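You operate a simulated robot arm through the tools that you are given. There is no shell and no other tool.

You are at the controls of a simulated two-armed robot. One attempt, no reset.

TASK
Purge the open bottle at the white dip tube till its pink is gone.
Fine: flow bead in the green band, no water lost; green bench valve shut and dip tube up at the end. Set down upright: bottle. Where these are worked on the way, their far stop is far enough and under half their travel is too little: green bench valve, white dip tube.

The check looks at the end state, three seconds after you hand in, the way a careful person would. Anything else that was tipped, shoved, dropped, spilled or broken makes it a failure.

THE ROBOT
Two 7-joint arms with fingered hands on one trunk that stands fixed in place. Base frame: the origin is at the foot of the trunk, x ahead of it, y to its left, z up. Readings come in m, rad, newtons and seconds.
The left shoulder is at [0.06, 0.126, 1.33], the right one opposite. With the tool pointing down near the work surface each hand reaches from about 0.1 to 0.68 m from the base axis, measured 20 degrees to its own side. Payload 2.5 kg a hand.
Tool frame (each hand has its own): the origin (TCP) lies between the finger pads and is the grasp point; the fingertips stand 0.03 m ahead of it; z points along the fingers, y is the line along which they close. Largest opening 0.104 m; the body of the gripper starts 0.035 m behind the TCP. The gripper is a hand of 5 fingers: y runs from the thumb to the fingers, the wrist lies at [-0.015, -0.104, -0.178] in the tool frame.
Orientation is that of the tool frame in the base frame, as [roll, pitch, yaw] about the fixed x, y, z axes, in that order (R = Rz(yaw) Ry(pitch) Rx(roll)). With the fingers straight down and the wrist toward the robot, the tool's x, y and z point along [0, 1, 0], [1, 0, 0] and [0, 0, -1] of the base frame.

THE INTERFACE
- The arms move only by the tool move_arm. It takes "left_deltas", "right_deltas" or both (then of equal length, played together; a hand with none holds still); each is a list of rows, each a list of 2 entries, a list of its own where there are three numbers: the shift along the tool's x, y, z in units of 150 mm (1.0 is 150 mm), then the turn, a rotation vector about the tool's x, y, z in units of 120 degrees (1.0 is 120 degrees). In form: [[[tx, ty, tz], [wx, wy, wz]], ...]. A call has 1 to 20 rows; each row is the pose to reach, as a shift and turn from the pose commanded when the call began, along the tool's axes at that moment. A call with a number of a shift or a turn outside -1 to 1 is refused whole. Each row takes 0.2 s and may step no farther than 0.05 m and 0.15 rad from the row before; otherwise, the whole call is refused. Where a pose cannot be reached the arm comes as near as it can. A force on the tool above 90 N (or 10 N above the force at the start of the call, whichever is more), or a blocked arm, ends the call early, and 0.2 s more pass. In this call time passes only in rows, and 0.2 s behind the last. It gives the time, the measured TCP pose, the force on the tool (base axes), the opening and the grip force at its end, in the units of the frame above (readings bear some noise), with the torque about the TCP (base axes, N m) and any sound that the robot's microphone picked up, and new pictures: "pictures" is both (left out), scene, wrist or none (wrist: the cameras of the hands that moved).
- Cameras (640 x 400 px; columns grow to the right, rows downward): "scene" is now at [0.1235, 0.0335, 1.5481]; the picture's right is [0.55, -0.84, 0.00], its down [-0.49, -0.32, -0.81] and it looks along [0.68, 0.45, -0.58] (base axes); focal length 214 px, centre (320, 200). "left" rides on the left gripper at [-0.08, -0.078, -0.141] in its tool frame; the picture's right is [-0.78, -0.30, 0.56], its down [0.54, -0.78, 0.33] and it looks along [0.33, 0.56, 0.76] (tool axes); focal length 247 px, centre (320, 200). "right" rides on the right gripper at [0.08, -0.078, -0.141] in its tool frame; the picture's right is [-0.78, 0.30, -0.56], its down [-0.53, -0.78, 0.33] and it looks along [-0.33, 0.56, 0.76] (tool axes); focal length 247 px, centre (320, 200). There is no depth. A picture from a camera that has moved, and an enlarged one, comes with that camera's place and axes in the base frame and with its lens. The place of the scene camera against the robot may be out by one fixed shift of up to 0.025 m in any direction.
- raise_lower(by): slides the trunk up (or, below 0, down) by that many m; the arms and the scene camera ride with it, the base frame stays. It gives what a move gives, with no picture.
- move_fingers(index, middle, ring, little, thumb_bend, thumb_turn, hand): sets how far each is bent, from 0 (flat) to 1 (curled in); at 0.3 the hand is open as for a grip, at 0.7 the pads meet at the TCP. One left out holds its place. A second passes; each finger stops where it meets its share of the squeeze, and holds until it gets a number again. It is the only way to open and close the hand. It gives what a move gives, with no picture; readings hold the bend of each and the force on index, middle, ring, little, thumb and palm. thumb_turn goes from beside the hand (0) to across from the fingers (1), as for a grip.
- aim_head(pan, tilt): turns the head with the scene camera to pan (to the left, within 1.501 rad either way) and tilt (down, from -0.506 to 1.204), counted from straight ahead of the robot. It gives what a move gives, and a new picture of the scene camera.
- close_up(camera, box): a new picture of the part [left, top, right, bottom] of that camera's present view, enlarged. No time passes.
- hand_in(): hands the job in; it is judged then, once.

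Nothing tells you positions but the pictures and the camera data. Unless the task says otherwise, let go and move clear before handing in.

The tools are called as name(argument=value, ...) on one line, values as JSON. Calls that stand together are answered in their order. move_arm: Moves the arms, as the interface text tells. Its arguments: {"type":"object","properties":{"left_deltas":{"type":"array"},"right_deltas":{"type":"array"},"pictures":{"type":"string","enum":["both","scene","wrist","none"]}},"required":[]} The other tools are called the same way: raise_lower (by) slides the trunk up or down; move_fingers (index, middle, ring, little, thumb_bend, thumb_turn, hand) moves the fingers one by one; aim_head (pan, tilt) turns the head that bears the scene camera; close_up (camera, box) takes an enlarged picture of a part of a camera's view; hand_in () hands the job in.

At the start:

```text
clock: 0.0
left_tcp_pos: [0.3414, 0.3951, 1.3907]
left_tool_rot: [3.141, 0.002, 1.572]
left_ft_force: [0.0, 0.5, -0.7]
left_torque: [0.02, 0.01, 0.03]
left_opening: 0.1035
left_grip_force: 0.0
left_shape: jaw
left_bend: [0.3, 0.3, 0.3, 0.3, 0.3, 0.98]
left_finger forces: [0.0, 0.0, 0.0, 0.0, 0.0, 0.1]
right_tcp_pos: [0.5167, 0.0368, 1.3937]
right_tool_rot: [-3.141, 0.0, 1.57]
right_ft_force: [0.1, 0.4, -0.3]
right_torque: [0.01, -0.02, -0.02]
right_opening: 0.1035
right_grip_force: 0.1
right_shape: jaw
right_bend: [0.3, 0.3, 0.3, 0.3, 0.3, 0.98]
right_finger forces: [0.0, 0.1, 0.0, 0.0, 0.0, 0.0]
trunk travel left (down, up): [-0.725, 0.215]
head pan, tilt: [0.581, 0.621]
```

scene: 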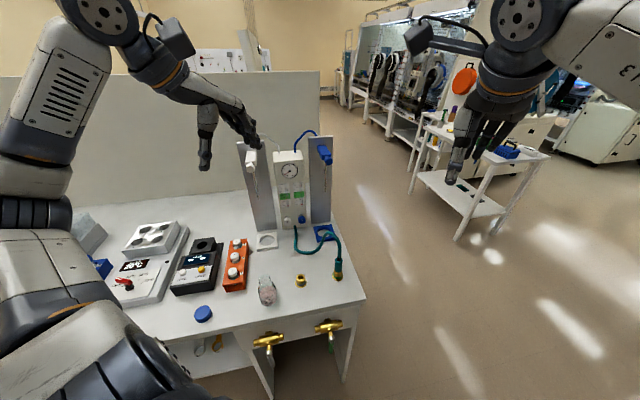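
right: 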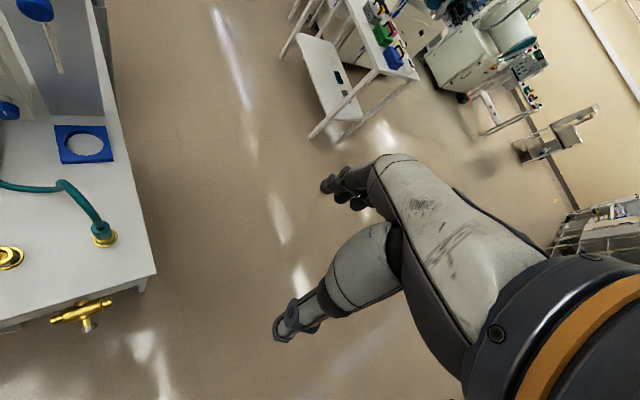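
left: 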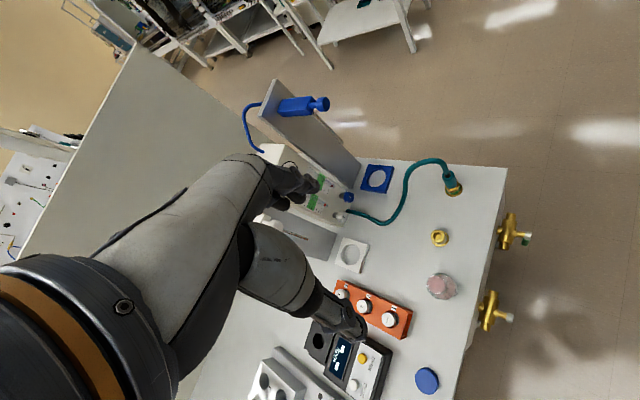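

I see a bench ahead-left with a gas panel, two dip tubes (white left, blue right), sockets, a hose, a bottle with pink content, and two brass valves at the front edge. First I look closer at the details.

close_up(camera="scene", box=[220, 120, 370, 214])

close_up(camera="scene", box=[220, 210, 380, 310])

close_up(camera="scene", box=[220, 290, 380, 390])

close_up(camera="left", box=[240, 80, 540, 267])

close_up(camera="left", box=[280, 210, 560, 385])

```text
4.26 times, centred on (295, 167) of scene
camera zoom: at [0.1235, 0.0335, 1.5481], right [0.55, -0.84, 0.0], down [-0.49, -0.32, -0.81], along [0.68, 0.45, -0.58], focal length 913 px, centre (426, 340)
```

zoom: 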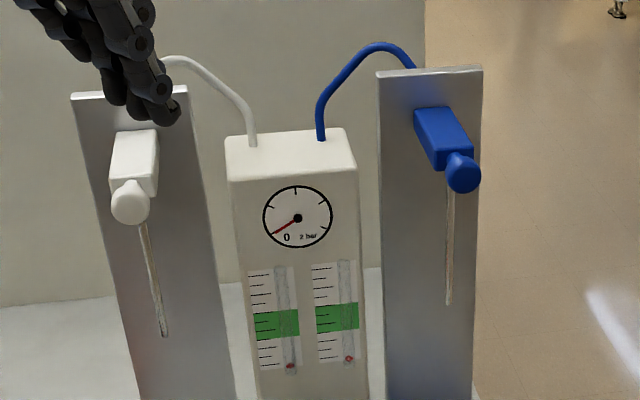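

```text
4.00 times, centred on (300, 260) of scene
camera zoom: at [0.1235, 0.0335, 1.5481], right [0.55, -0.84, 0.0], down [-0.49, -0.32, -0.81], along [0.68, 0.45, -0.58], focal length 858 px, centre (400, -40)
```

zoom: 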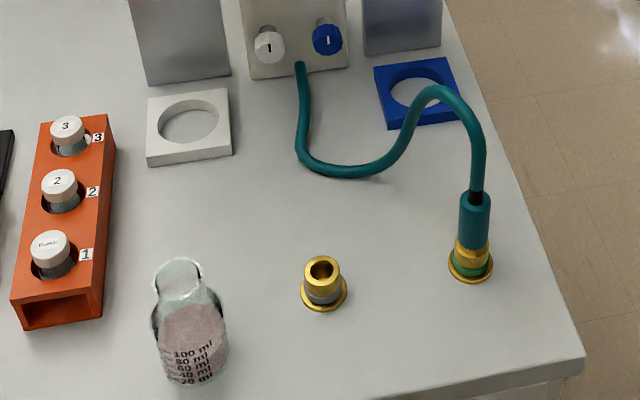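

```text
4.00 times, centred on (300, 340) of scene
camera zoom: at [0.1235, 0.0335, 1.5481], right [0.55, -0.84, 0.0], down [-0.49, -0.32, -0.81], along [0.68, 0.45, -0.58], focal length 858 px, centre (400, -360)
```

zoom: 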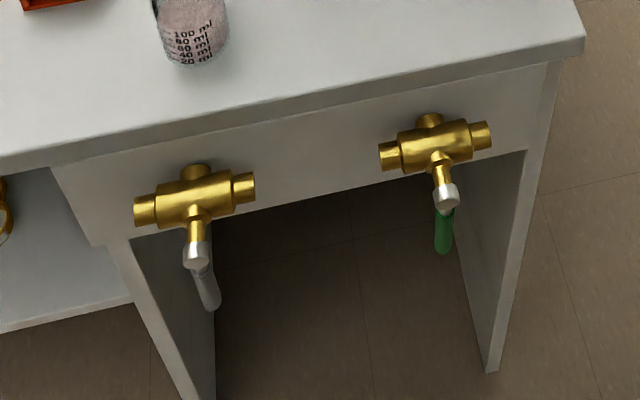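

```text
2.13 times, centred on (390, 174) of left
camera zoom: at [0.2637, 0.3149, 1.5309], right [-0.3, -0.78, -0.56], down [-0.78, 0.54, -0.33], along [0.56, 0.33, -0.76], focal length 527 px, centre (171, 256)
```

zoom: 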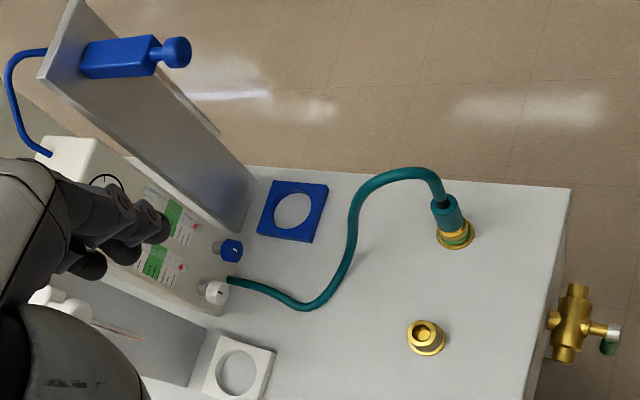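

```text
2.29 times, centred on (420, 298) of left
camera zoom: at [0.2637, 0.3149, 1.5309], right [-0.3, -0.78, -0.56], down [-0.78, 0.54, -0.33], along [0.56, 0.33, -0.76], focal length 564 px, centre (91, -23)
```

zoom: 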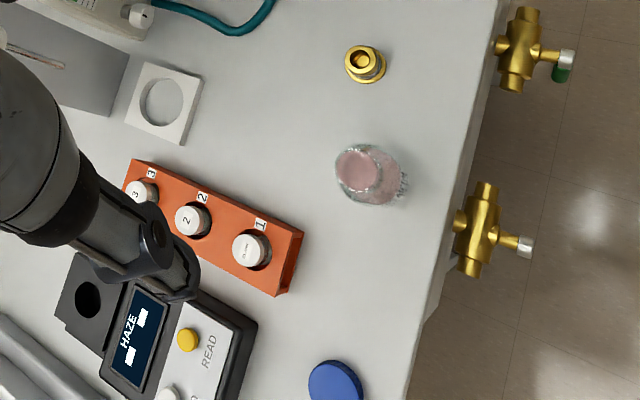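

The bench stands about 45° to the robot, with its front edge roughly 0.49 m away. The bottle is near (0.35, 0.41) and the white ring near (0.57, 0.63). I lower the trunk a bit to get a vertical baseline for measuring.

raise_lower(by=-0.15)

aim_head(pan=0.7, tilt=0.6)

close_up(camera="left", box=[0, 0, 640, 400])

```text
clock: 1.8
left_tcp_pos: [0.3409, 0.394, 1.2405]
left_tool_rot: [3.141, -0.001, 1.568]
left_ft_force: [0.5, -0.6, 0.0]
left_torque: [0.01, -0.02, 0.0]
left_opening: 0.1037
left_grip_force: 0.0
left_shape: jaw
left_bend: [0.3, 0.3, 0.3, 0.3, 0.3, 0.98]
left_finger forces: [0.0, 0.0, 0.0, 0.0, 0.0, 0.1]
right_tcp_pos: [0.5179, 0.0372, 1.2443]
right_tool_rot: [-3.141, 0.0, 1.57]
right_ft_force: [-0.2, -0.2, 0.2]
right_torque: [-0.01, -0.01, -0.01]
right_opening: 0.1036
right_grip_force: 0.0
right_shape: jaw
right_bend: [0.3, 0.3, 0.3, 0.3, 0.3, 0.98]
right_finger forces: [0.0, 0.0, 0.0, 0.0, 0.0, 0.0]
trunk travel left (down, up): [-0.575, 0.365]
head pan, tilt: [0.581, 0.621]
```

```text
clock: 2.4
left_tcp_pos: [0.3403, 0.3945, 1.2397]
left_tool_rot: [-3.141, 0.001, 1.572]
left_ft_force: [0.4, 0.4, -0.7]
left_torque: [-0.02, -0.01, -0.02]
left_opening: 0.1035
left_grip_force: 0.0
left_shape: jaw
left_bend: [0.3, 0.3, 0.3, 0.3, 0.3, 0.98]
left_finger forces: [0.0, 0.0, 0.0, 0.0, 0.0, 0.0]
right_tcp_pos: [0.5177, 0.0369, 1.2433]
right_tool_rot: [-3.141, 0.0, 1.571]
right_ft_force: [0.0, -0.1, -0.6]
right_torque: [0.04, 0.03, 0.01]
right_opening: 0.1036
right_grip_force: 0.0
right_shape: jaw
right_bend: [0.3, 0.3, 0.3, 0.3, 0.3, 0.98]
right_finger forces: [0.0, 0.0, 0.0, 0.1, 0.1, 0.0]
trunk travel left (down, up): [-0.575, 0.365]
head pan, tilt: [0.7, 0.6]
camera scene: at [0.1178, 0.0422, 1.4], right [0.64, -0.77, 0.0], down [-0.43, -0.36, -0.83], along [0.63, 0.53, -0.56], focal length 214 px, centre (320, 200)
```

scene: 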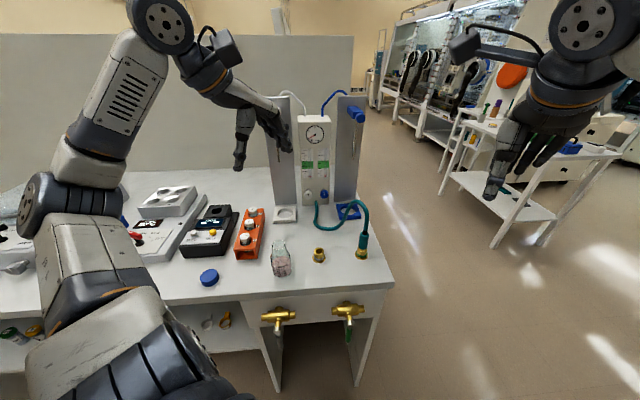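

```text
1.00 times, centred on (320, 200) of left (not enlarged: the box is as wide or as high as the picture)
camera zoom: at [0.2637, 0.3148, 1.3809], right [-0.3, -0.78, -0.56], down [-0.78, 0.54, -0.33], along [0.56, 0.33, -0.76], focal length 247 px, centre (320, 200)
```

zoom: 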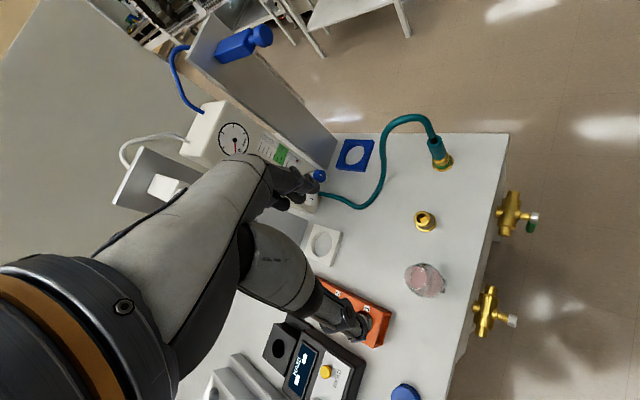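

The lowered view gives a baseline; I take enlarged views for precise measuring.

close_up(camera="left", box=[300, 120, 560, 282])

close_up(camera="left", box=[320, 220, 560, 370])

close_up(camera="scene", box=[240, 80, 400, 180])

close_up(camera="scene", box=[240, 170, 400, 270])

close_up(camera="scene", box=[240, 260, 400, 360])

```text
2.46 times, centred on (430, 201) of left
camera zoom: at [0.2637, 0.3148, 1.3809], right [-0.3, -0.78, -0.56], down [-0.78, 0.54, -0.33], along [0.56, 0.33, -0.76], focal length 608 px, centre (49, 198)
```

zoom: 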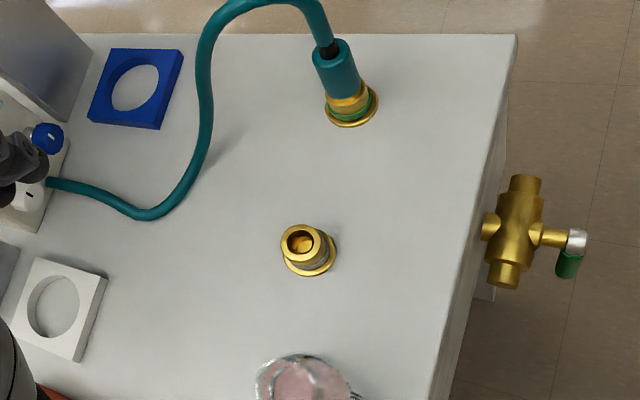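

```text
2.67 times, centred on (440, 295) of left
camera zoom: at [0.2637, 0.3148, 1.3809], right [-0.3, -0.78, -0.56], down [-0.78, 0.54, -0.33], along [0.56, 0.33, -0.76], focal length 659 px, centre (0, -53)
```

zoom: 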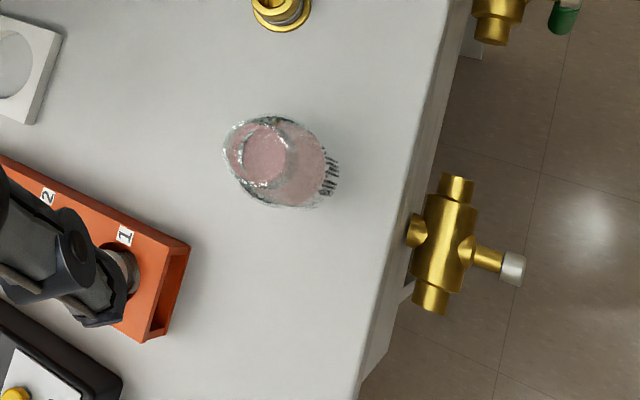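

```text
4.00 times, centred on (320, 130) of scene
camera zoom: at [0.1178, 0.0422, 1.4], right [0.64, -0.77, 0.0], down [-0.43, -0.36, -0.83], along [0.63, 0.53, -0.56], focal length 858 px, centre (320, 480)
```

zoom: 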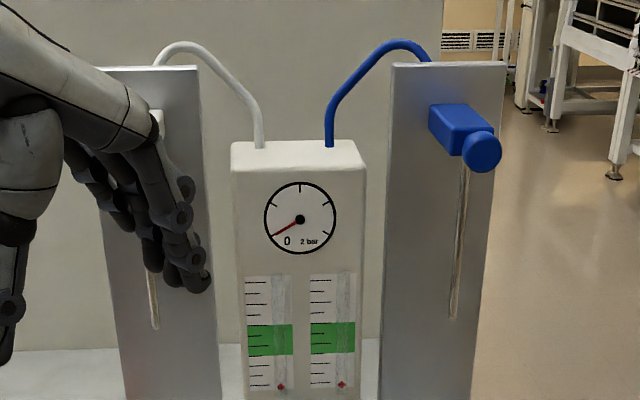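

```text
4.00 times, centred on (320, 220) of scene
camera zoom: at [0.1178, 0.0422, 1.4], right [0.64, -0.77, 0.0], down [-0.43, -0.36, -0.83], along [0.63, 0.53, -0.56], focal length 858 px, centre (320, 120)
```

zoom: 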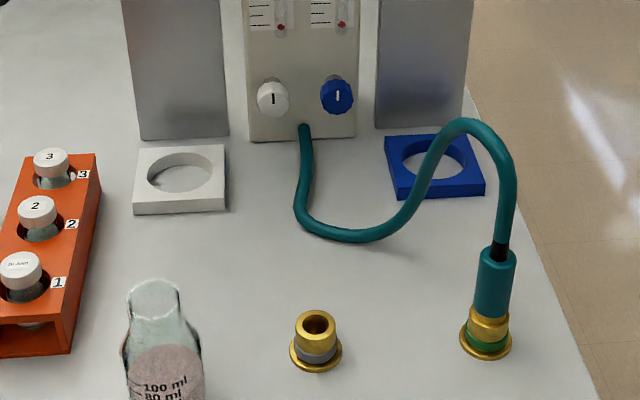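

```text
4.00 times, centred on (320, 310) of scene
camera zoom: at [0.1178, 0.0422, 1.4], right [0.64, -0.77, 0.0], down [-0.43, -0.36, -0.83], along [0.63, 0.53, -0.56], focal length 858 px, centre (320, -240)
```

zoom: 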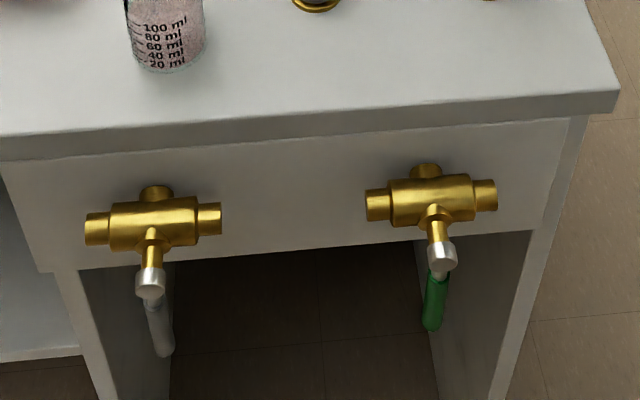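

I shift the left hand to the right (base −y) for a second wrist-camera viewpoint, which also clears the scene camera's view of the white stand.

move_arm(left_deltas=[[[-0.3, 0, 0], [0, 0, 0]], [[-0.6, 0, 0], [0, 0, 0]], [[-0.9, 0, 0], [0, 0, 0]]], pictures="both")

close_up(camera="left", box=[160, 60, 480, 260])

close_up(camera="left", box=[160, 200, 480, 400])

close_up(camera="scene", box=[240, 80, 400, 180])

```text
clock: 3.2
left_tcp_pos: [0.3426, 0.2612, 1.2363]
left_tool_rot: [-3.14, 0.072, 1.56]
left_ft_force: [-0.1, -0.1, 0.2]
left_torque: [-0.03, -0.01, 0.0]
left_opening: 0.1038
left_grip_force: 0.0
left_shape: jaw
left_bend: [0.3, 0.3, 0.3, 0.3, 0.3, 0.98]
left_finger forces: [0.1, 0.1, 0.0, 0.0, 0.1, 0.1]
right_tcp_pos: [0.5173, 0.0384, 1.2426]
right_tool_rot: [-3.141, 0.001, 1.571]
right_ft_force: [-0.4, 0.3, 0.0]
right_torque: [-0.01, 0.04, -0.01]
right_opening: 0.1038
right_grip_force: 0.0
right_shape: jaw
right_bend: [0.3, 0.3, 0.3, 0.3, 0.3, 0.98]
right_finger forces: [0.1, 0.1, 0.1, 0.0, 0.1, 0.0]
trunk travel left (down, up): [-0.575, 0.365]
head pan, tilt: [0.7, 0.6]
camera scene: at [0.118, 0.0426, 1.3999], right [0.64, -0.76, 0.0], down [-0.43, -0.36, -0.82], along [0.63, 0.53, -0.57], focal length 214 px, centre (320, 200)
camera left: at [0.2647, 0.1922, 1.3809], right [-0.31, -0.81, -0.5], down [-0.77, 0.52, -0.37], along [0.56, 0.27, -0.79], focal length 247 px, centre (320, 200)
```

scene: 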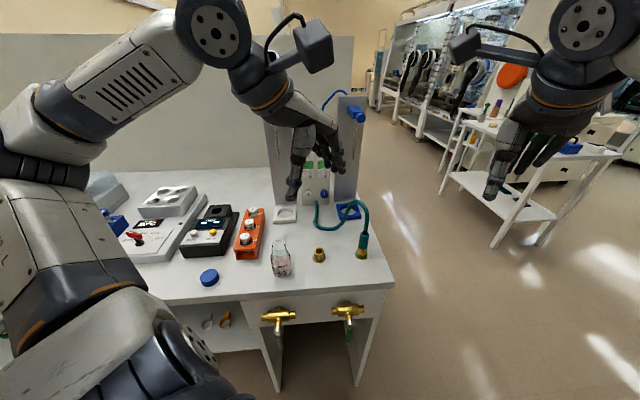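
left: 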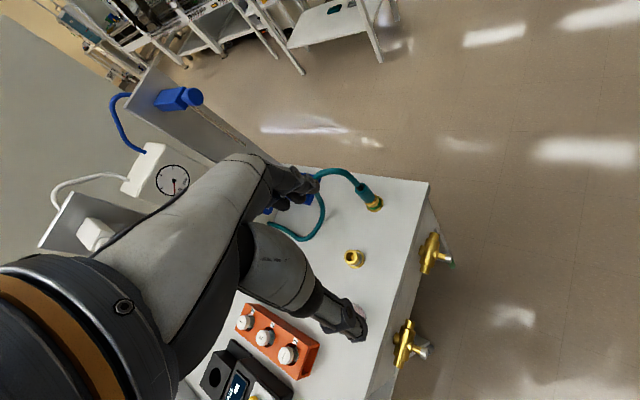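

```text
2.00 times, centred on (320, 160) of left
camera zoom: at [0.2647, 0.1922, 1.3809], right [-0.31, -0.81, -0.5], down [-0.77, 0.52, -0.37], along [0.56, 0.27, -0.79], focal length 494 px, centre (320, 280)
```

zoom: 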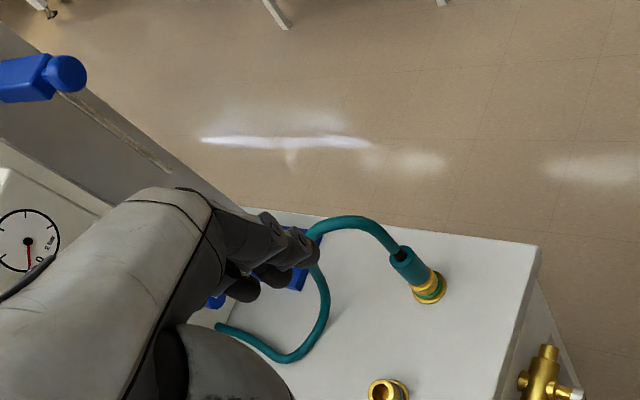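

```text
2.00 times, centred on (320, 300) of left
camera zoom: at [0.2647, 0.1922, 1.3809], right [-0.31, -0.81, -0.5], down [-0.77, 0.52, -0.37], along [0.56, 0.27, -0.79], focal length 494 px, centre (320, 0)
```

zoom: 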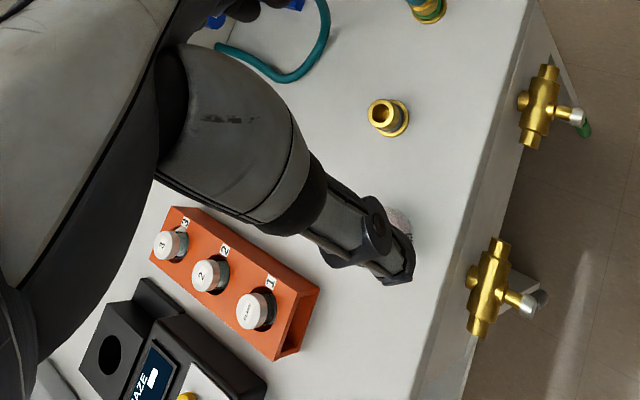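

```text
4.00 times, centred on (320, 130) of scene
camera zoom: at [0.118, 0.0426, 1.3999], right [0.64, -0.76, 0.0], down [-0.43, -0.36, -0.82], along [0.63, 0.53, -0.57], focal length 858 px, centre (320, 480)
```

zoom: 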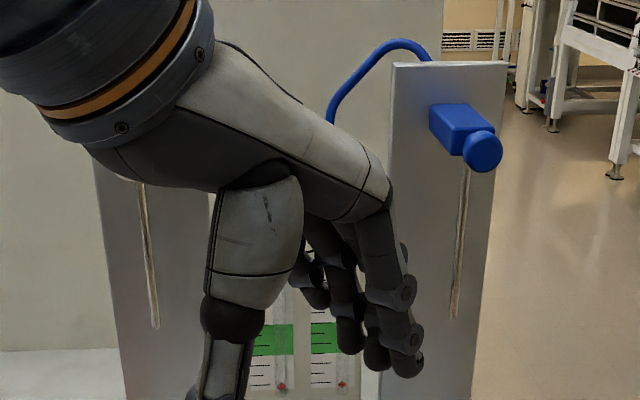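

From three views I place the table top at z≈0.88, the bottle at about (0.334, 0.384), the white ring at about (0.508, 0.562), and the bench yawed 45°. I now turn the left hand into a sideways grasp pointing into the bench, slightly downward, while moving above the bottle; the right hand moves aside.

move_arm(left_deltas=[[[0.046, -0.003, 0.03], [-0.037, -0.0153, -0.0529]], [[0.092, -0.006, 0.06], [-0.074, -0.0307, -0.1059]], [[0.138, -0.008, 0.09], [-0.1112, -0.046, -0.1588]], [[0.184, -0.011, 0.12], [-0.1482, -0.0613, -0.2118]], [[0.23, -0.014, 0.15], [-0.1853, -0.0767, -0.2647]], [[0.276, -0.017, 0.18], [-0.2223, -0.092, -0.3177]], [[0.322, -0.02, 0.21], [-0.2594, -0.1073, -0.3706]], [[0.368, -0.022, 0.24], [-0.2964, -0.1227, -0.4236]], [[0.414, -0.025, 0.27], [-0.3335, -0.138, -0.4765]]], right_deltas=[[[-0.1, 0, 0], [0, 0, 0]], [[-0.2, 0, 0], [0, 0, 0]], [[-0.3, 0, 0], [0, 0, 0]], [[-0.4, 0, 0], [0, 0, 0]], [[-0.5, 0, 0], [0, 0, 0]], [[-0.6, 0, 0], [0, 0, 0]], [[-0.7, 0, 0], [0, 0, 0]], [[-0.8, 0, 0], [0, 0, 0]], [[-0.9, 0, 0], [0, 0, 0]]])

```text
clock: 5.2
left_tcp_pos: [0.3659, 0.331, 1.231]
left_tool_rot: [2.647, 0.553, 2.475]
left_ft_force: [0.0, -0.8, -0.2]
left_torque: [0.0, 0.05, -0.04]
left_opening: 0.1038
left_grip_force: 0.0
left_shape: jaw
left_bend: [0.3, 0.3, 0.3, 0.3, 0.3, 0.98]
left_finger forces: [0.0, 0.0, 0.1, 0.0, 0.0, 0.0]
left hand out of reach, approached as far as the arm can: row 6, 7, 8, 9
right_tcp_pos: [0.5177, -0.0979, 1.2433]
right_tool_rot: [-3.141, -0.001, 1.57]
right_ft_force: [-0.1, -0.2, 0.2]
right_torque: [-0.01, 0.01, -0.01]
right_opening: 0.1038
right_grip_force: 0.0
right_shape: jaw
right_bend: [0.3, 0.3, 0.3, 0.3, 0.3, 0.98]
right_finger forces: [0.1, 0.1, 0.0, 0.0, 0.0, 0.0]
trunk travel left (down, up): [-0.575, 0.365]
head pan, tilt: [0.7, 0.6]
camera scene: at [0.1179, 0.0418, 1.4], right [0.64, -0.77, 0.0], down [-0.43, -0.36, -0.83], along [0.63, 0.53, -0.56], focal length 214 px, centre (320, 200)
camera right: at [0.4397, -0.0174, 1.3835], right [0.3, -0.78, 0.56], down [-0.78, -0.53, -0.33], along [0.56, -0.33, -0.76], focal length 247 px, centre (320, 200)
camera left: at [0.3009, 0.212, 1.3455], right [0.78, -0.61, -0.13], down [-0.41, -0.35, -0.84], along [0.47, 0.71, -0.52], focal length 247 px, centre (320, 200)
```

scene: 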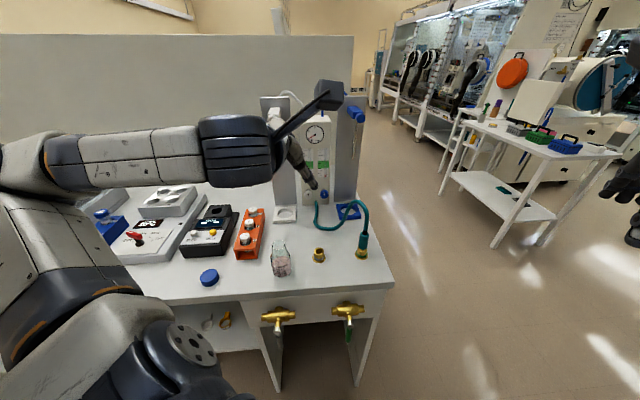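
right: 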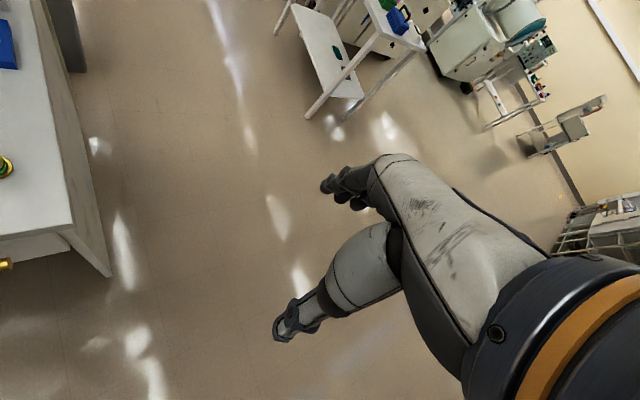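
left: 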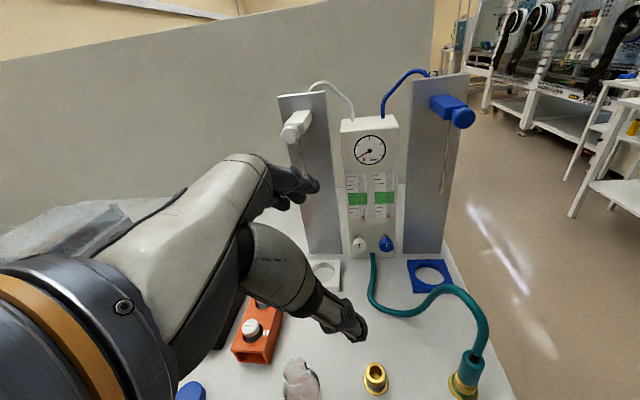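

The arm was too folded for that pose near the body. I raise the trunk so the forearm can work forward with the upper arm hanging, and choose a more natural grasp (fingers pointing about 15° left of forward, tilted 20° down).

raise_lower(by=0.2)

move_arm(left_deltas=[[[0.12, -0.033, 0.099], [-0.016, -0.0266, -0.0426]], [[0.24, -0.065, 0.197], [-0.032, -0.0531, -0.0853]], [[0.36, -0.098, 0.296], [-0.048, -0.0797, -0.1279]], [[0.48, -0.13, 0.395], [-0.064, -0.1063, -0.1705]], [[0.6, -0.163, 0.493], [-0.08, -0.1328, -0.2131]], [[0.72, -0.195, 0.592], [-0.096, -0.1594, -0.2558]], [[0.84, -0.228, 0.69], [-0.112, -0.1859, -0.2984]], [[0.959, -0.26, 0.789], [-0.128, -0.2125, -0.341]]])

```text
clock: 7.4
left_tcp_pos: [0.3675, 0.3328, 1.4297]
left_tool_rot: [2.652, 0.551, 2.475]
left_ft_force: [-1.0, 0.2, -0.5]
left_torque: [0.01, 0.01, 0.01]
left_opening: 0.1037
left_grip_force: 0.0
left_shape: jaw
left_bend: [0.3, 0.3, 0.3, 0.3, 0.3, 0.98]
left_finger forces: [0.0, 0.1, 0.0, 0.0, 0.1, 0.0]
right_tcp_pos: [0.5167, -0.0976, 1.4429]
right_tool_rot: [3.141, 0.0, 1.57]
right_ft_force: [0.0, 1.1, -0.1]
right_torque: [0.03, 0.0, 0.0]
right_opening: 0.1035
right_grip_force: 0.2
right_shape: jaw
right_bend: [0.3, 0.3, 0.3, 0.3, 0.3, 0.98]
right_finger forces: [0.0, 0.0, 0.0, 0.0, 0.0, 0.0]
trunk travel left (down, up): [-0.775, 0.165]
head pan, tilt: [0.7, 0.6]
```

```text
clock: 9.2
left_tcp_pos: [0.3621, 0.3948, 1.2318]
left_tool_rot: [-3.138, 1.225, -2.877]
left_ft_force: [0.4, 0.2, 0.5]
left_torque: [0.03, 0.01, -0.03]
left_opening: 0.1039
left_grip_force: 0.0
left_shape: jaw
left_bend: [0.3, 0.3, 0.3, 0.3, 0.3, 0.98]
left_finger forces: [0.0, 0.0, 0.1, 0.0, 0.1, 0.0]
left hand out of reach, approached as far as the arm can: row 1, 2, 3, 4, 5, 6, 7, 8
right_tcp_pos: [0.5164, -0.0965, 1.4432]
right_tool_rot: [-3.141, -0.001, 1.572]
right_ft_force: [0.3, -0.2, 0.3]
right_torque: [-0.03, 0.01, 0.0]
right_opening: 0.1034
right_grip_force: 0.0
right_shape: jaw
right_bend: [0.3, 0.3, 0.3, 0.3, 0.3, 0.98]
right_finger forces: [0.0, 0.0, 0.1, 0.0, 0.0, 0.0]
trunk travel left (down, up): [-0.775, 0.165]
head pan, tilt: [0.7, 0.6]
camera scene: at [0.117, 0.0427, 1.6001], right [0.64, -0.76, 0.0], down [-0.43, -0.36, -0.83], along [0.63, 0.53, -0.56], focal length 214 px, centre (320, 200)
camera left: at [0.281, 0.2929, 1.3535], right [0.84, -0.08, 0.54], down [0.33, -0.72, -0.62], along [0.44, 0.69, -0.57], focal length 247 px, centre (320, 200)
```

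scene: 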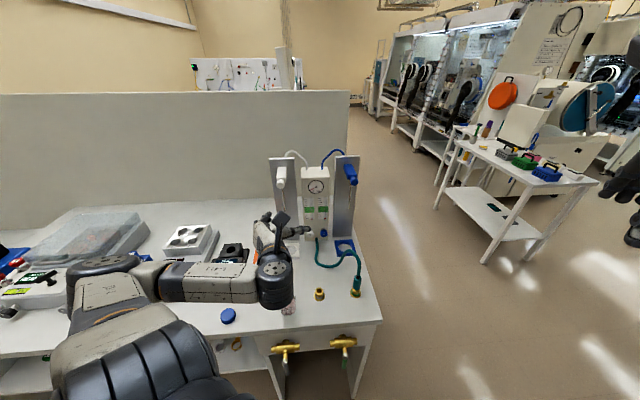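
left: 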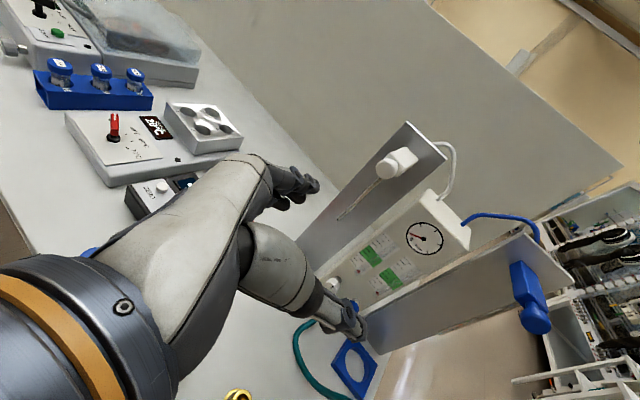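

The orientation is now exactly as wanted, with the hand above the bottle. I descend in stages toward it.

move_arm(left_deltas=[[[0.2, -0.005, 0.03], [0, 0, 0]], [[0.4, -0.01, 0.06], [0, 0, 0]], [[0.6, -0.015, 0.09], [0, 0, 0]], [[0.8, -0.02, 0.11], [0, 0, 0]], [[0.959, -0.02, 0.133], [0, 0, 0]]])

close_up(camera="scene", box=[200, 200, 400, 325])

```text
clock: 10.4
left_tcp_pos: [0.3336, 0.3842, 1.0893]
left_tool_rot: [3.135, 1.218, -2.89]
left_ft_force: [0.4, 1.2, -0.9]
left_torque: [-0.01, -0.03, 0.0]
left_opening: 0.1037
left_grip_force: 0.1
left_shape: jaw
left_bend: [0.3, 0.3, 0.3, 0.3, 0.3, 0.98]
left_finger forces: [0.0, 0.0, 0.1, 0.0, 0.0, 0.1]
right_tcp_pos: [0.5154, -0.0981, 1.4422]
right_tool_rot: [-3.141, 0.001, 1.57]
right_ft_force: [-0.4, 0.1, 0.7]
right_torque: [-0.03, 0.0, 0.0]
right_opening: 0.1037
right_grip_force: 0.1
right_shape: jaw
right_bend: [0.3, 0.3, 0.3, 0.3, 0.3, 0.98]
right_finger forces: [0.1, 0.0, 0.0, 0.0, 0.0, 0.1]
trunk travel left (down, up): [-0.775, 0.165]
head pan, tilt: [0.7, 0.6]
camera scene: at [0.1178, 0.0421, 1.6], right [0.64, -0.76, 0.0], down [-0.43, -0.36, -0.83], along [0.63, 0.53, -0.56], focal length 214 px, centre (320, 200)
camera left: at [0.253, 0.2823, 1.2115], right [0.84, -0.09, 0.54], down [0.32, -0.72, -0.62], along [0.44, 0.69, -0.57], focal length 247 px, centre (320, 200)
```

scene: 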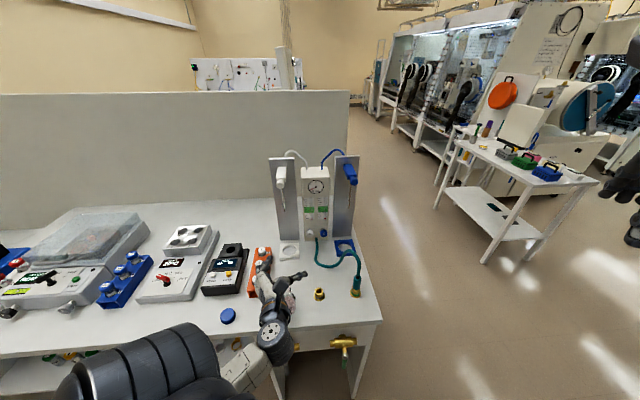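
left: 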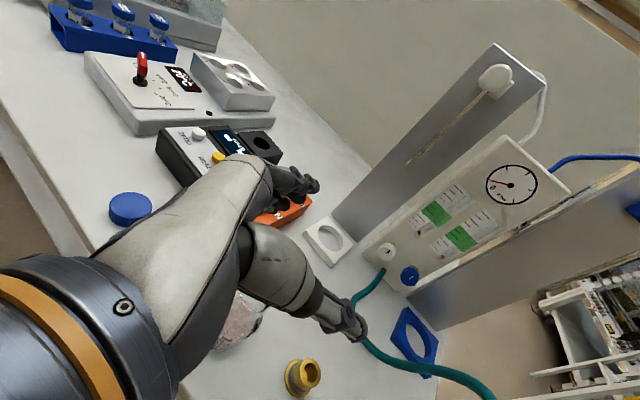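

```text
3.20 times, centred on (300, 262) of scene
camera zoom: at [0.1178, 0.0421, 1.6], right [0.64, -0.76, 0.0], down [-0.43, -0.36, -0.83], along [0.63, 0.53, -0.56], focal length 686 px, centre (384, 0)
```

zoom: 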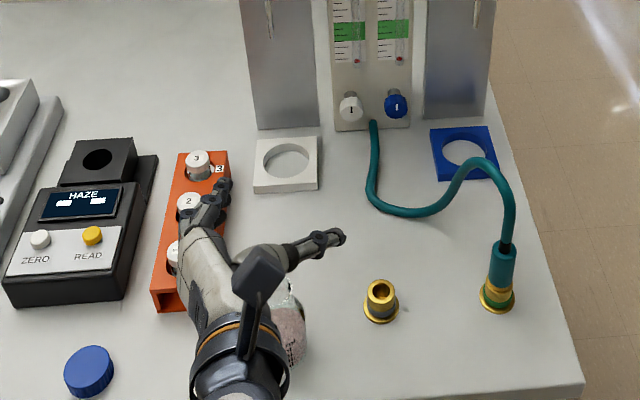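

The hand is above the bottle with room to the orange rack. I check where the bottle sits between thumb and fingers.

close_up(camera="left", box=[180, 260, 340, 360])

close_up(camera="scene", box=[230, 230, 330, 330])

```text
4.00 times, centred on (260, 310) of left
camera zoom: at [0.253, 0.2823, 1.2115], right [0.84, -0.09, 0.54], down [0.32, -0.72, -0.62], along [0.44, 0.69, -0.57], focal length 988 px, centre (560, -240)
```

zoom: 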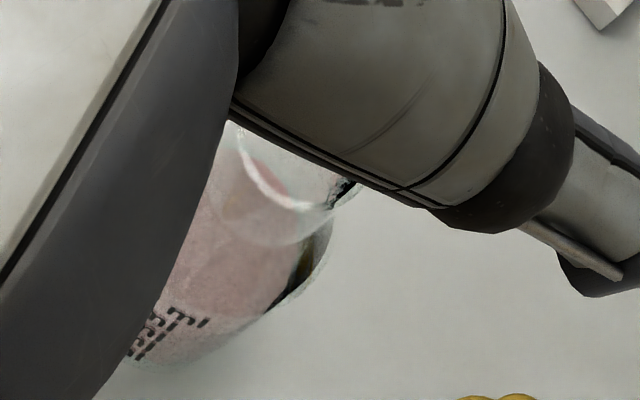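

```text
4.00 times, centred on (280, 280) of scene
camera zoom: at [0.1178, 0.0421, 1.6], right [0.64, -0.76, 0.0], down [-0.43, -0.36, -0.83], along [0.63, 0.53, -0.56], focal length 858 px, centre (480, -120)
```

zoom: 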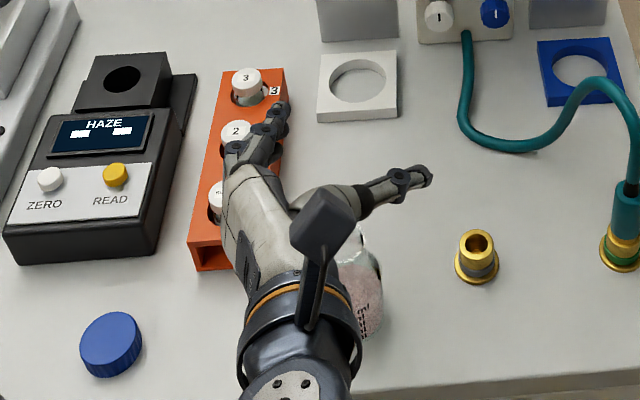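

The bottle lines up between thumb and fingers. I descend straight down, watching the force.

move_arm(left_deltas=[[[0.141, 0, 0.051], [0, 0, 0]], [[0.282, 0, 0.102], [0, 0, 0]], [[0.423, 0, 0.153], [0, 0, 0]], [[0.564, 0, 0.205], [0, 0, 0]]])

close_up(camera="left", box=[160, 220, 400, 370])

close_up(camera="scene", box=[200, 230, 360, 330])

```text
clock: 11.4
left_tcp_pos: [0.3331, 0.3841, 0.9994]
left_tool_rot: [3.141, 1.217, -2.885]
left_ft_force: [-0.6, 0.7, -0.4]
left_torque: [0.02, 0.0, -0.02]
left_opening: 0.1038
left_grip_force: 0.0
left_shape: jaw
left_bend: [0.3, 0.3, 0.3, 0.3, 0.3, 0.98]
left_finger forces: [0.0, 0.0, 0.1, 0.0, 0.0, 0.0]
right_tcp_pos: [0.5167, -0.097, 1.4429]
right_tool_rot: [3.141, 0.001, 1.571]
right_ft_force: [-0.6, -0.2, 0.1]
right_torque: [0.02, -0.01, -0.02]
right_opening: 0.1035
right_grip_force: 0.0
right_shape: jaw
right_bend: [0.3, 0.3, 0.3, 0.3, 0.3, 0.98]
right_finger forces: [0.0, 0.1, 0.1, 0.0, 0.1, 0.0]
trunk travel left (down, up): [-0.775, 0.165]
head pan, tilt: [0.7, 0.6]
camera scene: at [0.1179, 0.0423, 1.6], right [0.64, -0.76, 0.0], down [-0.43, -0.36, -0.82], along [0.63, 0.53, -0.57], focal length 214 px, centre (320, 200)
camera left: at [0.2521, 0.2825, 1.1216], right [0.84, -0.08, 0.54], down [0.32, -0.72, -0.62], along [0.44, 0.69, -0.58], focal length 247 px, centre (320, 200)
```

scene: 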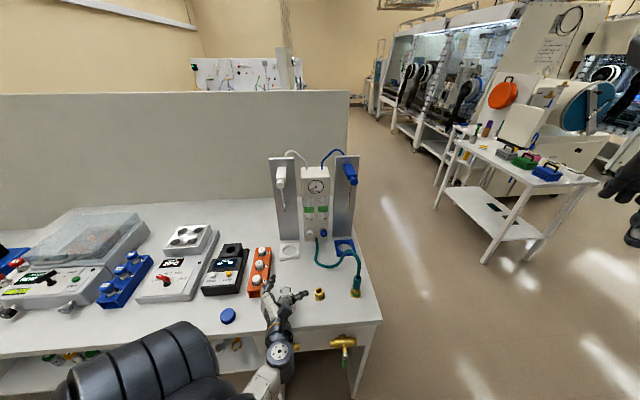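
left: 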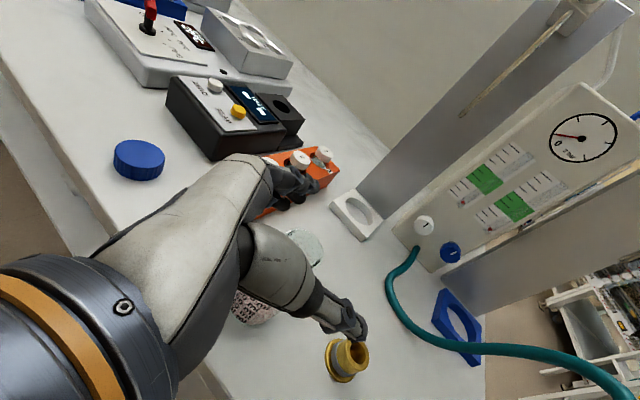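

```text
2.67 times, centred on (280, 295) of left
camera zoom: at [0.2521, 0.2825, 1.1216], right [0.84, -0.08, 0.54], down [0.32, -0.72, -0.62], along [0.44, 0.69, -0.58], focal length 659 px, centre (427, -53)
```

zoom: 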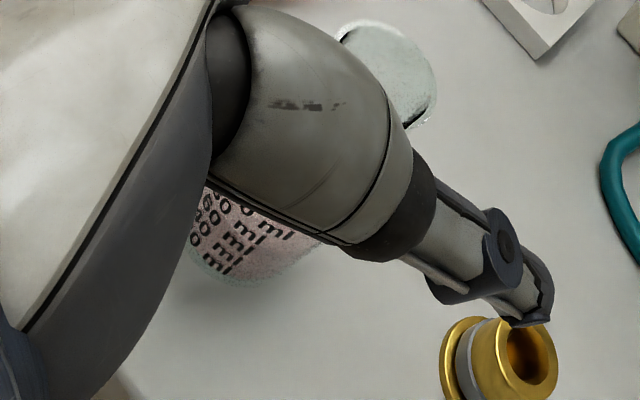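

```text
4.00 times, centred on (280, 280) of scene
camera zoom: at [0.1179, 0.0423, 1.6], right [0.64, -0.76, 0.0], down [-0.43, -0.36, -0.82], along [0.63, 0.53, -0.57], focal length 858 px, centre (480, -120)
```

zoom: 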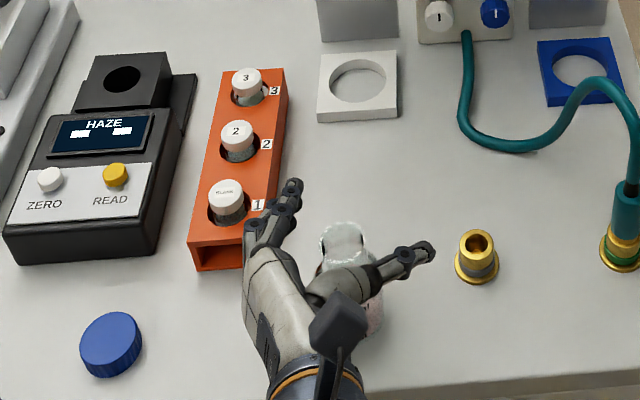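

No contact so far and the bottle's mouth shows between fingers and thumb. I continue down to the grasp height.

move_arm(left_deltas=[[[0.07, 0, 0.0257], [0, 0, 0]], [[0.141, 0, 0.0513], [0, 0, 0]], [[0.21, 0, 0.077], [0, 0, 0]], [[0.275, 0, 0.1], [0, 0, 0]]])

close_up(camera="left", box=[160, 190, 400, 340])

close_up(camera="scene", box=[230, 260, 326, 320])

```text
clock: 12.6
left_tcp_pos: [0.3438, 0.4087, 1.0171]
left_tool_rot: [2.836, 1.248, 3.071]
left_ft_force: [0.6, -0.1, -0.2]
left_torque: [0.02, -0.01, -0.01]
left_opening: 0.1035
left_grip_force: 0.1
left_shape: jaw
left_bend: [0.3, 0.3, 0.3, 0.3, 0.3, 0.98]
left_finger forces: [0.0, 0.0, 0.0, 0.0, 0.1, 0.0]
left hand out of reach, approached as far as the arm can: row 2, 3, 4
right_tcp_pos: [0.5173, -0.0976, 1.4441]
right_tool_rot: [3.141, -0.001, 1.571]
right_ft_force: [0.8, 0.5, 0.1]
right_torque: [0.01, 0.04, -0.02]
right_opening: 0.1036
right_grip_force: 0.0
right_shape: jaw
right_bend: [0.3, 0.3, 0.3, 0.3, 0.3, 0.98]
right_finger forces: [0.0, 0.0, 0.0, 0.0, 0.1, 0.0]
trunk travel left (down, up): [-0.775, 0.165]
head pan, tilt: [0.7, 0.6]
stopped in row 4 (left hand): the arm was blocked; the commanded pose is now the measured one
camera scene: at [0.1179, 0.0422, 1.6], right [0.64, -0.76, 0.0], down [-0.43, -0.36, -0.83], along [0.63, 0.53, -0.56], focal length 214 px, centre (320, 200)
camera left: at [0.256, 0.2986, 1.1278], right [0.82, -0.17, 0.54], down [0.31, -0.66, -0.68], along [0.48, 0.73, -0.49], focal length 247 px, centre (320, 200)
```

scene: 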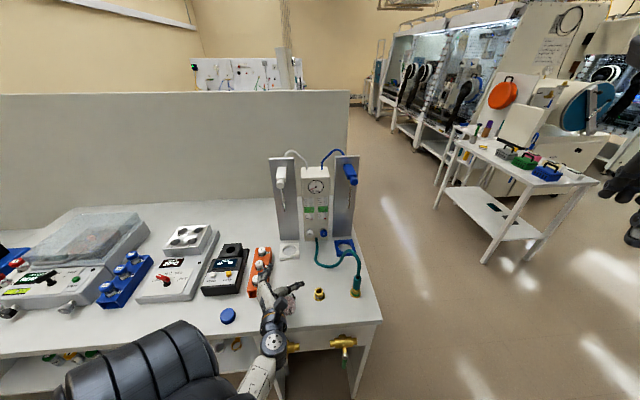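
left: 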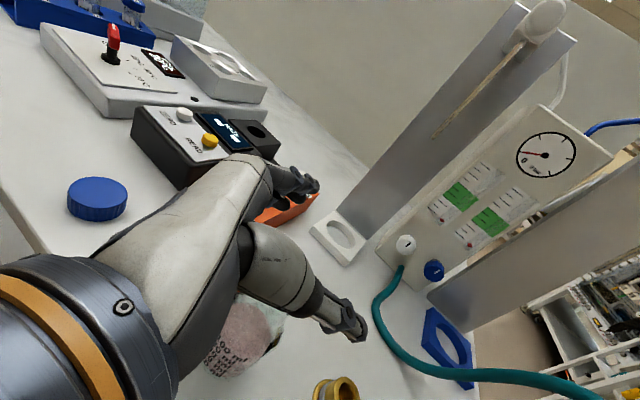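

```text
2.67 times, centred on (280, 265) of left
camera zoom: at [0.256, 0.2986, 1.1278], right [0.82, -0.17, 0.54], down [0.31, -0.66, -0.68], along [0.48, 0.73, -0.49], focal length 659 px, centre (427, 27)
```

zoom: 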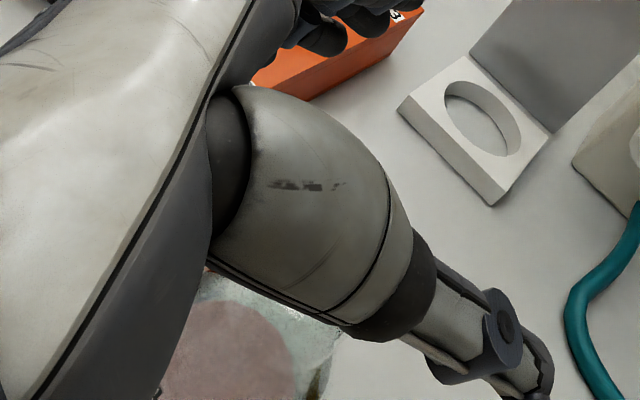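

```text
6.67 times, centred on (278, 290) of scene
camera zoom: at [0.1179, 0.0422, 1.6], right [0.64, -0.76, 0.0], down [-0.43, -0.36, -0.83], along [0.63, 0.53, -0.56], focal length 1430 px, centre (600, -400)
```

zoom: 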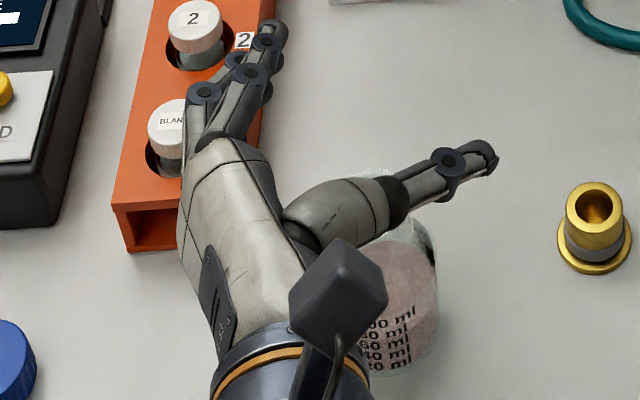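

The arm ran out of reach low down and drifted a little, though it touched nothing. I go back up to the aligned pose, then use the trunk to lower the hand straight down over the bottle.

move_arm(left_deltas=[[[-0.17, 0, -0.04], [0, 0, 0]], [[-0.25, -0.05, -0.12], [-0.002, 0.01, -0.025]], [[-0.255, -0.12, -0.187], [-0.004, 0.02, -0.0497]]])

close_up(camera="scene", box=[230, 240, 326, 300])

```text
clock: 13.4
left_tcp_pos: [0.3582, 0.4215, 1.1021]
left_tool_rot: [2.573, 1.235, 2.789]
left_ft_force: [0.5, 0.4, -0.7]
left_torque: [0.0, -0.02, 0.0]
left_opening: 0.1038
left_grip_force: 0.0
left_shape: jaw
left_bend: [0.3, 0.3, 0.3, 0.3, 0.3, 0.98]
left_finger forces: [0.1, 0.0, 0.0, 0.0, 0.1, 0.1]
right_tcp_pos: [0.517, -0.0974, 1.4421]
right_tool_rot: [-3.141, 0.001, 1.573]
right_ft_force: [-1.2, -0.3, 0.3]
right_torque: [-0.05, -0.02, 0.0]
right_opening: 0.1035
right_grip_force: 0.1
right_shape: jaw
right_bend: [0.3, 0.3, 0.3, 0.3, 0.3, 0.98]
right_finger forces: [0.1, 0.0, 0.0, 0.1, 0.1, 0.0]
trunk travel left (down, up): [-0.775, 0.165]
head pan, tilt: [0.7, 0.6]
stopped in row 3 (left hand): the arm was blocked; the commanded pose is now the measured one
camera scene: at [0.1177, 0.0422, 1.6], right [0.64, -0.76, 0.0], down [-0.43, -0.36, -0.83], along [0.63, 0.53, -0.56], focal length 214 px, centre (320, 200)
camera left: at [0.2669, 0.3054, 1.2007], right [0.81, -0.24, 0.53], down [0.29, -0.61, -0.73], along [0.5, 0.75, -0.43], focal length 247 px, centre (320, 200)
```

scene: 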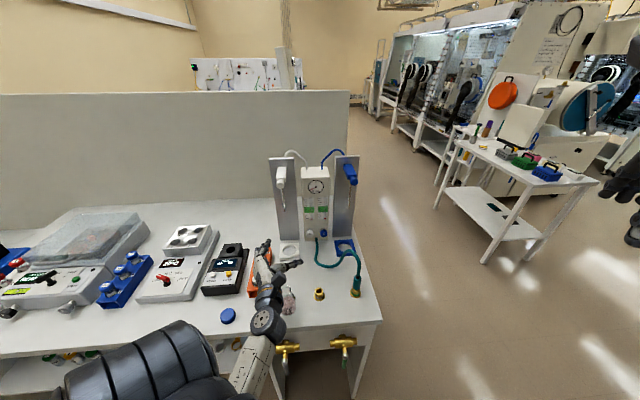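
left: 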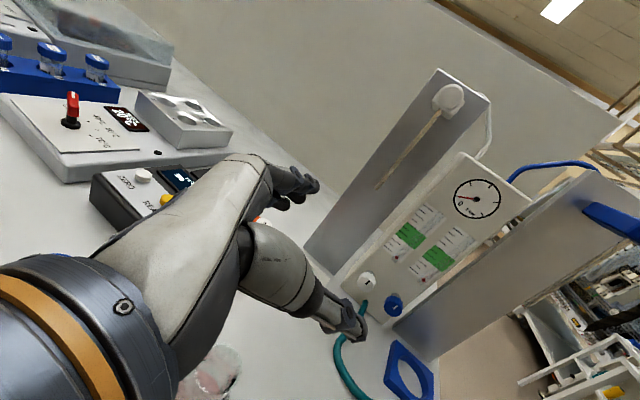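

```text
6.67 times, centred on (278, 270) of scene
camera zoom: at [0.1177, 0.0422, 1.6], right [0.64, -0.76, 0.0], down [-0.43, -0.36, -0.83], along [0.63, 0.53, -0.56], focal length 1430 px, centre (600, -267)
```

zoom: 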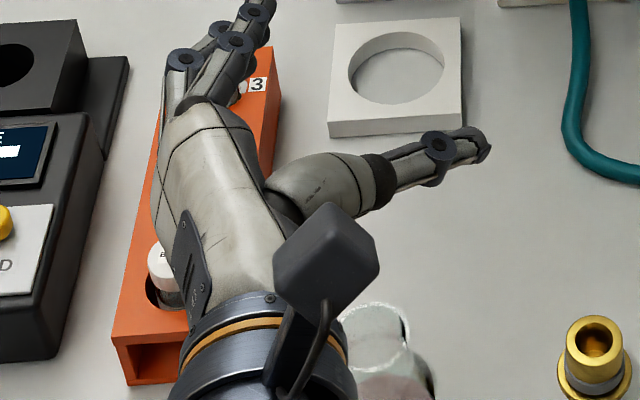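

The arm seems blocked by its own configuration. I tilt the head down to see the elbow.

aim_head(pan=0.9, tilt=1.15)

```text
clock: 14.3
left_tcp_pos: [0.3594, 0.4222, 1.0985]
left_tool_rot: [2.587, 1.23, 2.806]
left_ft_force: [0.6, 0.2, 0.4]
left_torque: [0.0, 0.03, -0.01]
left_opening: 0.1038
left_grip_force: 0.0
left_shape: jaw
left_bend: [0.3, 0.3, 0.3, 0.3, 0.3, 0.98]
left_finger forces: [0.0, 0.0, 0.0, 0.0, 0.0, 0.0]
right_tcp_pos: [0.5167, -0.0982, 1.4425]
right_tool_rot: [3.141, -0.002, 1.571]
right_ft_force: [0.8, 0.5, 0.2]
right_torque: [-0.02, 0.02, 0.0]
right_opening: 0.1036
right_grip_force: 0.1
right_shape: jaw
right_bend: [0.3, 0.3, 0.3, 0.3, 0.3, 0.98]
right_finger forces: [0.1, 0.0, 0.1, 0.0, 0.0, 0.0]
trunk travel left (down, up): [-0.775, 0.165]
head pan, tilt: [0.901, 1.15]
camera scene: at [0.0873, 0.032, 1.5583], right [0.78, -0.62, 0.0], down [-0.57, -0.71, -0.41], along [0.25, 0.32, -0.91], focal length 214 px, centre (320, 200)
```

scene: 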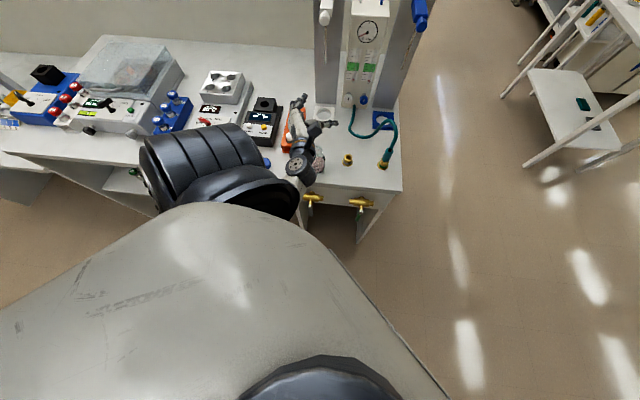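

The upper arm points forward-left with the forearm folded back, so the wrist roll hits its limit low down. I lift first, then restore the orientation.

move_arm(left_deltas=[[[-0.157, 0.029, -0.047], [0, 0, 0]], [[-0.314, 0.058, -0.095], [0, 0, 0]], [[-0.471, 0.088, -0.142], [0, 0, 0]], [[-0.628, 0.117, -0.189], [0, 0, 0]], [[-0.628, 0.117, -0.189], [-0.002, 0.015, -0.045]], [[-0.628, 0.117, -0.189], [-0.0046, 0.0294, -0.09]]], pictures="scene")

```text
clock: 15.9
left_tcp_pos: [0.3572, 0.4417, 1.2271]
left_tool_rot: [2.723, 1.208, 2.993]
left_ft_force: [0.1, -0.3, -0.9]
left_torque: [0.0, 0.03, -0.01]
left_opening: 0.1037
left_grip_force: 0.1
left_shape: jaw
left_bend: [0.3, 0.3, 0.3, 0.3, 0.3, 0.98]
left_finger forces: [0.0, 0.0, 0.0, 0.1, 0.0, 0.0]
right_tcp_pos: [0.517, -0.0981, 1.4425]
right_tool_rot: [-3.141, 0.0, 1.571]
right_ft_force: [0.7, 0.2, -0.2]
right_torque: [-0.03, 0.0, -0.02]
right_opening: 0.1036
right_grip_force: 0.0
right_shape: jaw
right_bend: [0.3, 0.3, 0.3, 0.3, 0.3, 0.98]
right_finger forces: [0.1, 0.0, 0.0, 0.0, 0.1, 0.0]
trunk travel left (down, up): [-0.775, 0.165]
head pan, tilt: [0.901, 1.15]
stopped in row 6 (left hand): the arm was blocked; the commanded pose is now the measured one
camera scene: at [0.087, 0.032, 1.5583], right [0.78, -0.62, 0.0], down [-0.57, -0.72, -0.41], along [0.25, 0.32, -0.91], focal length 214 px, centre (320, 200)
```

scene: 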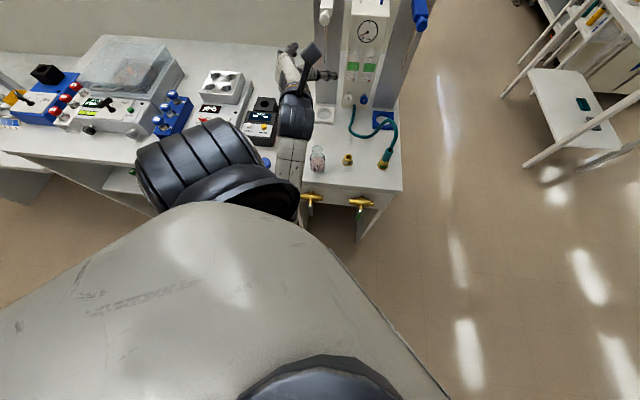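

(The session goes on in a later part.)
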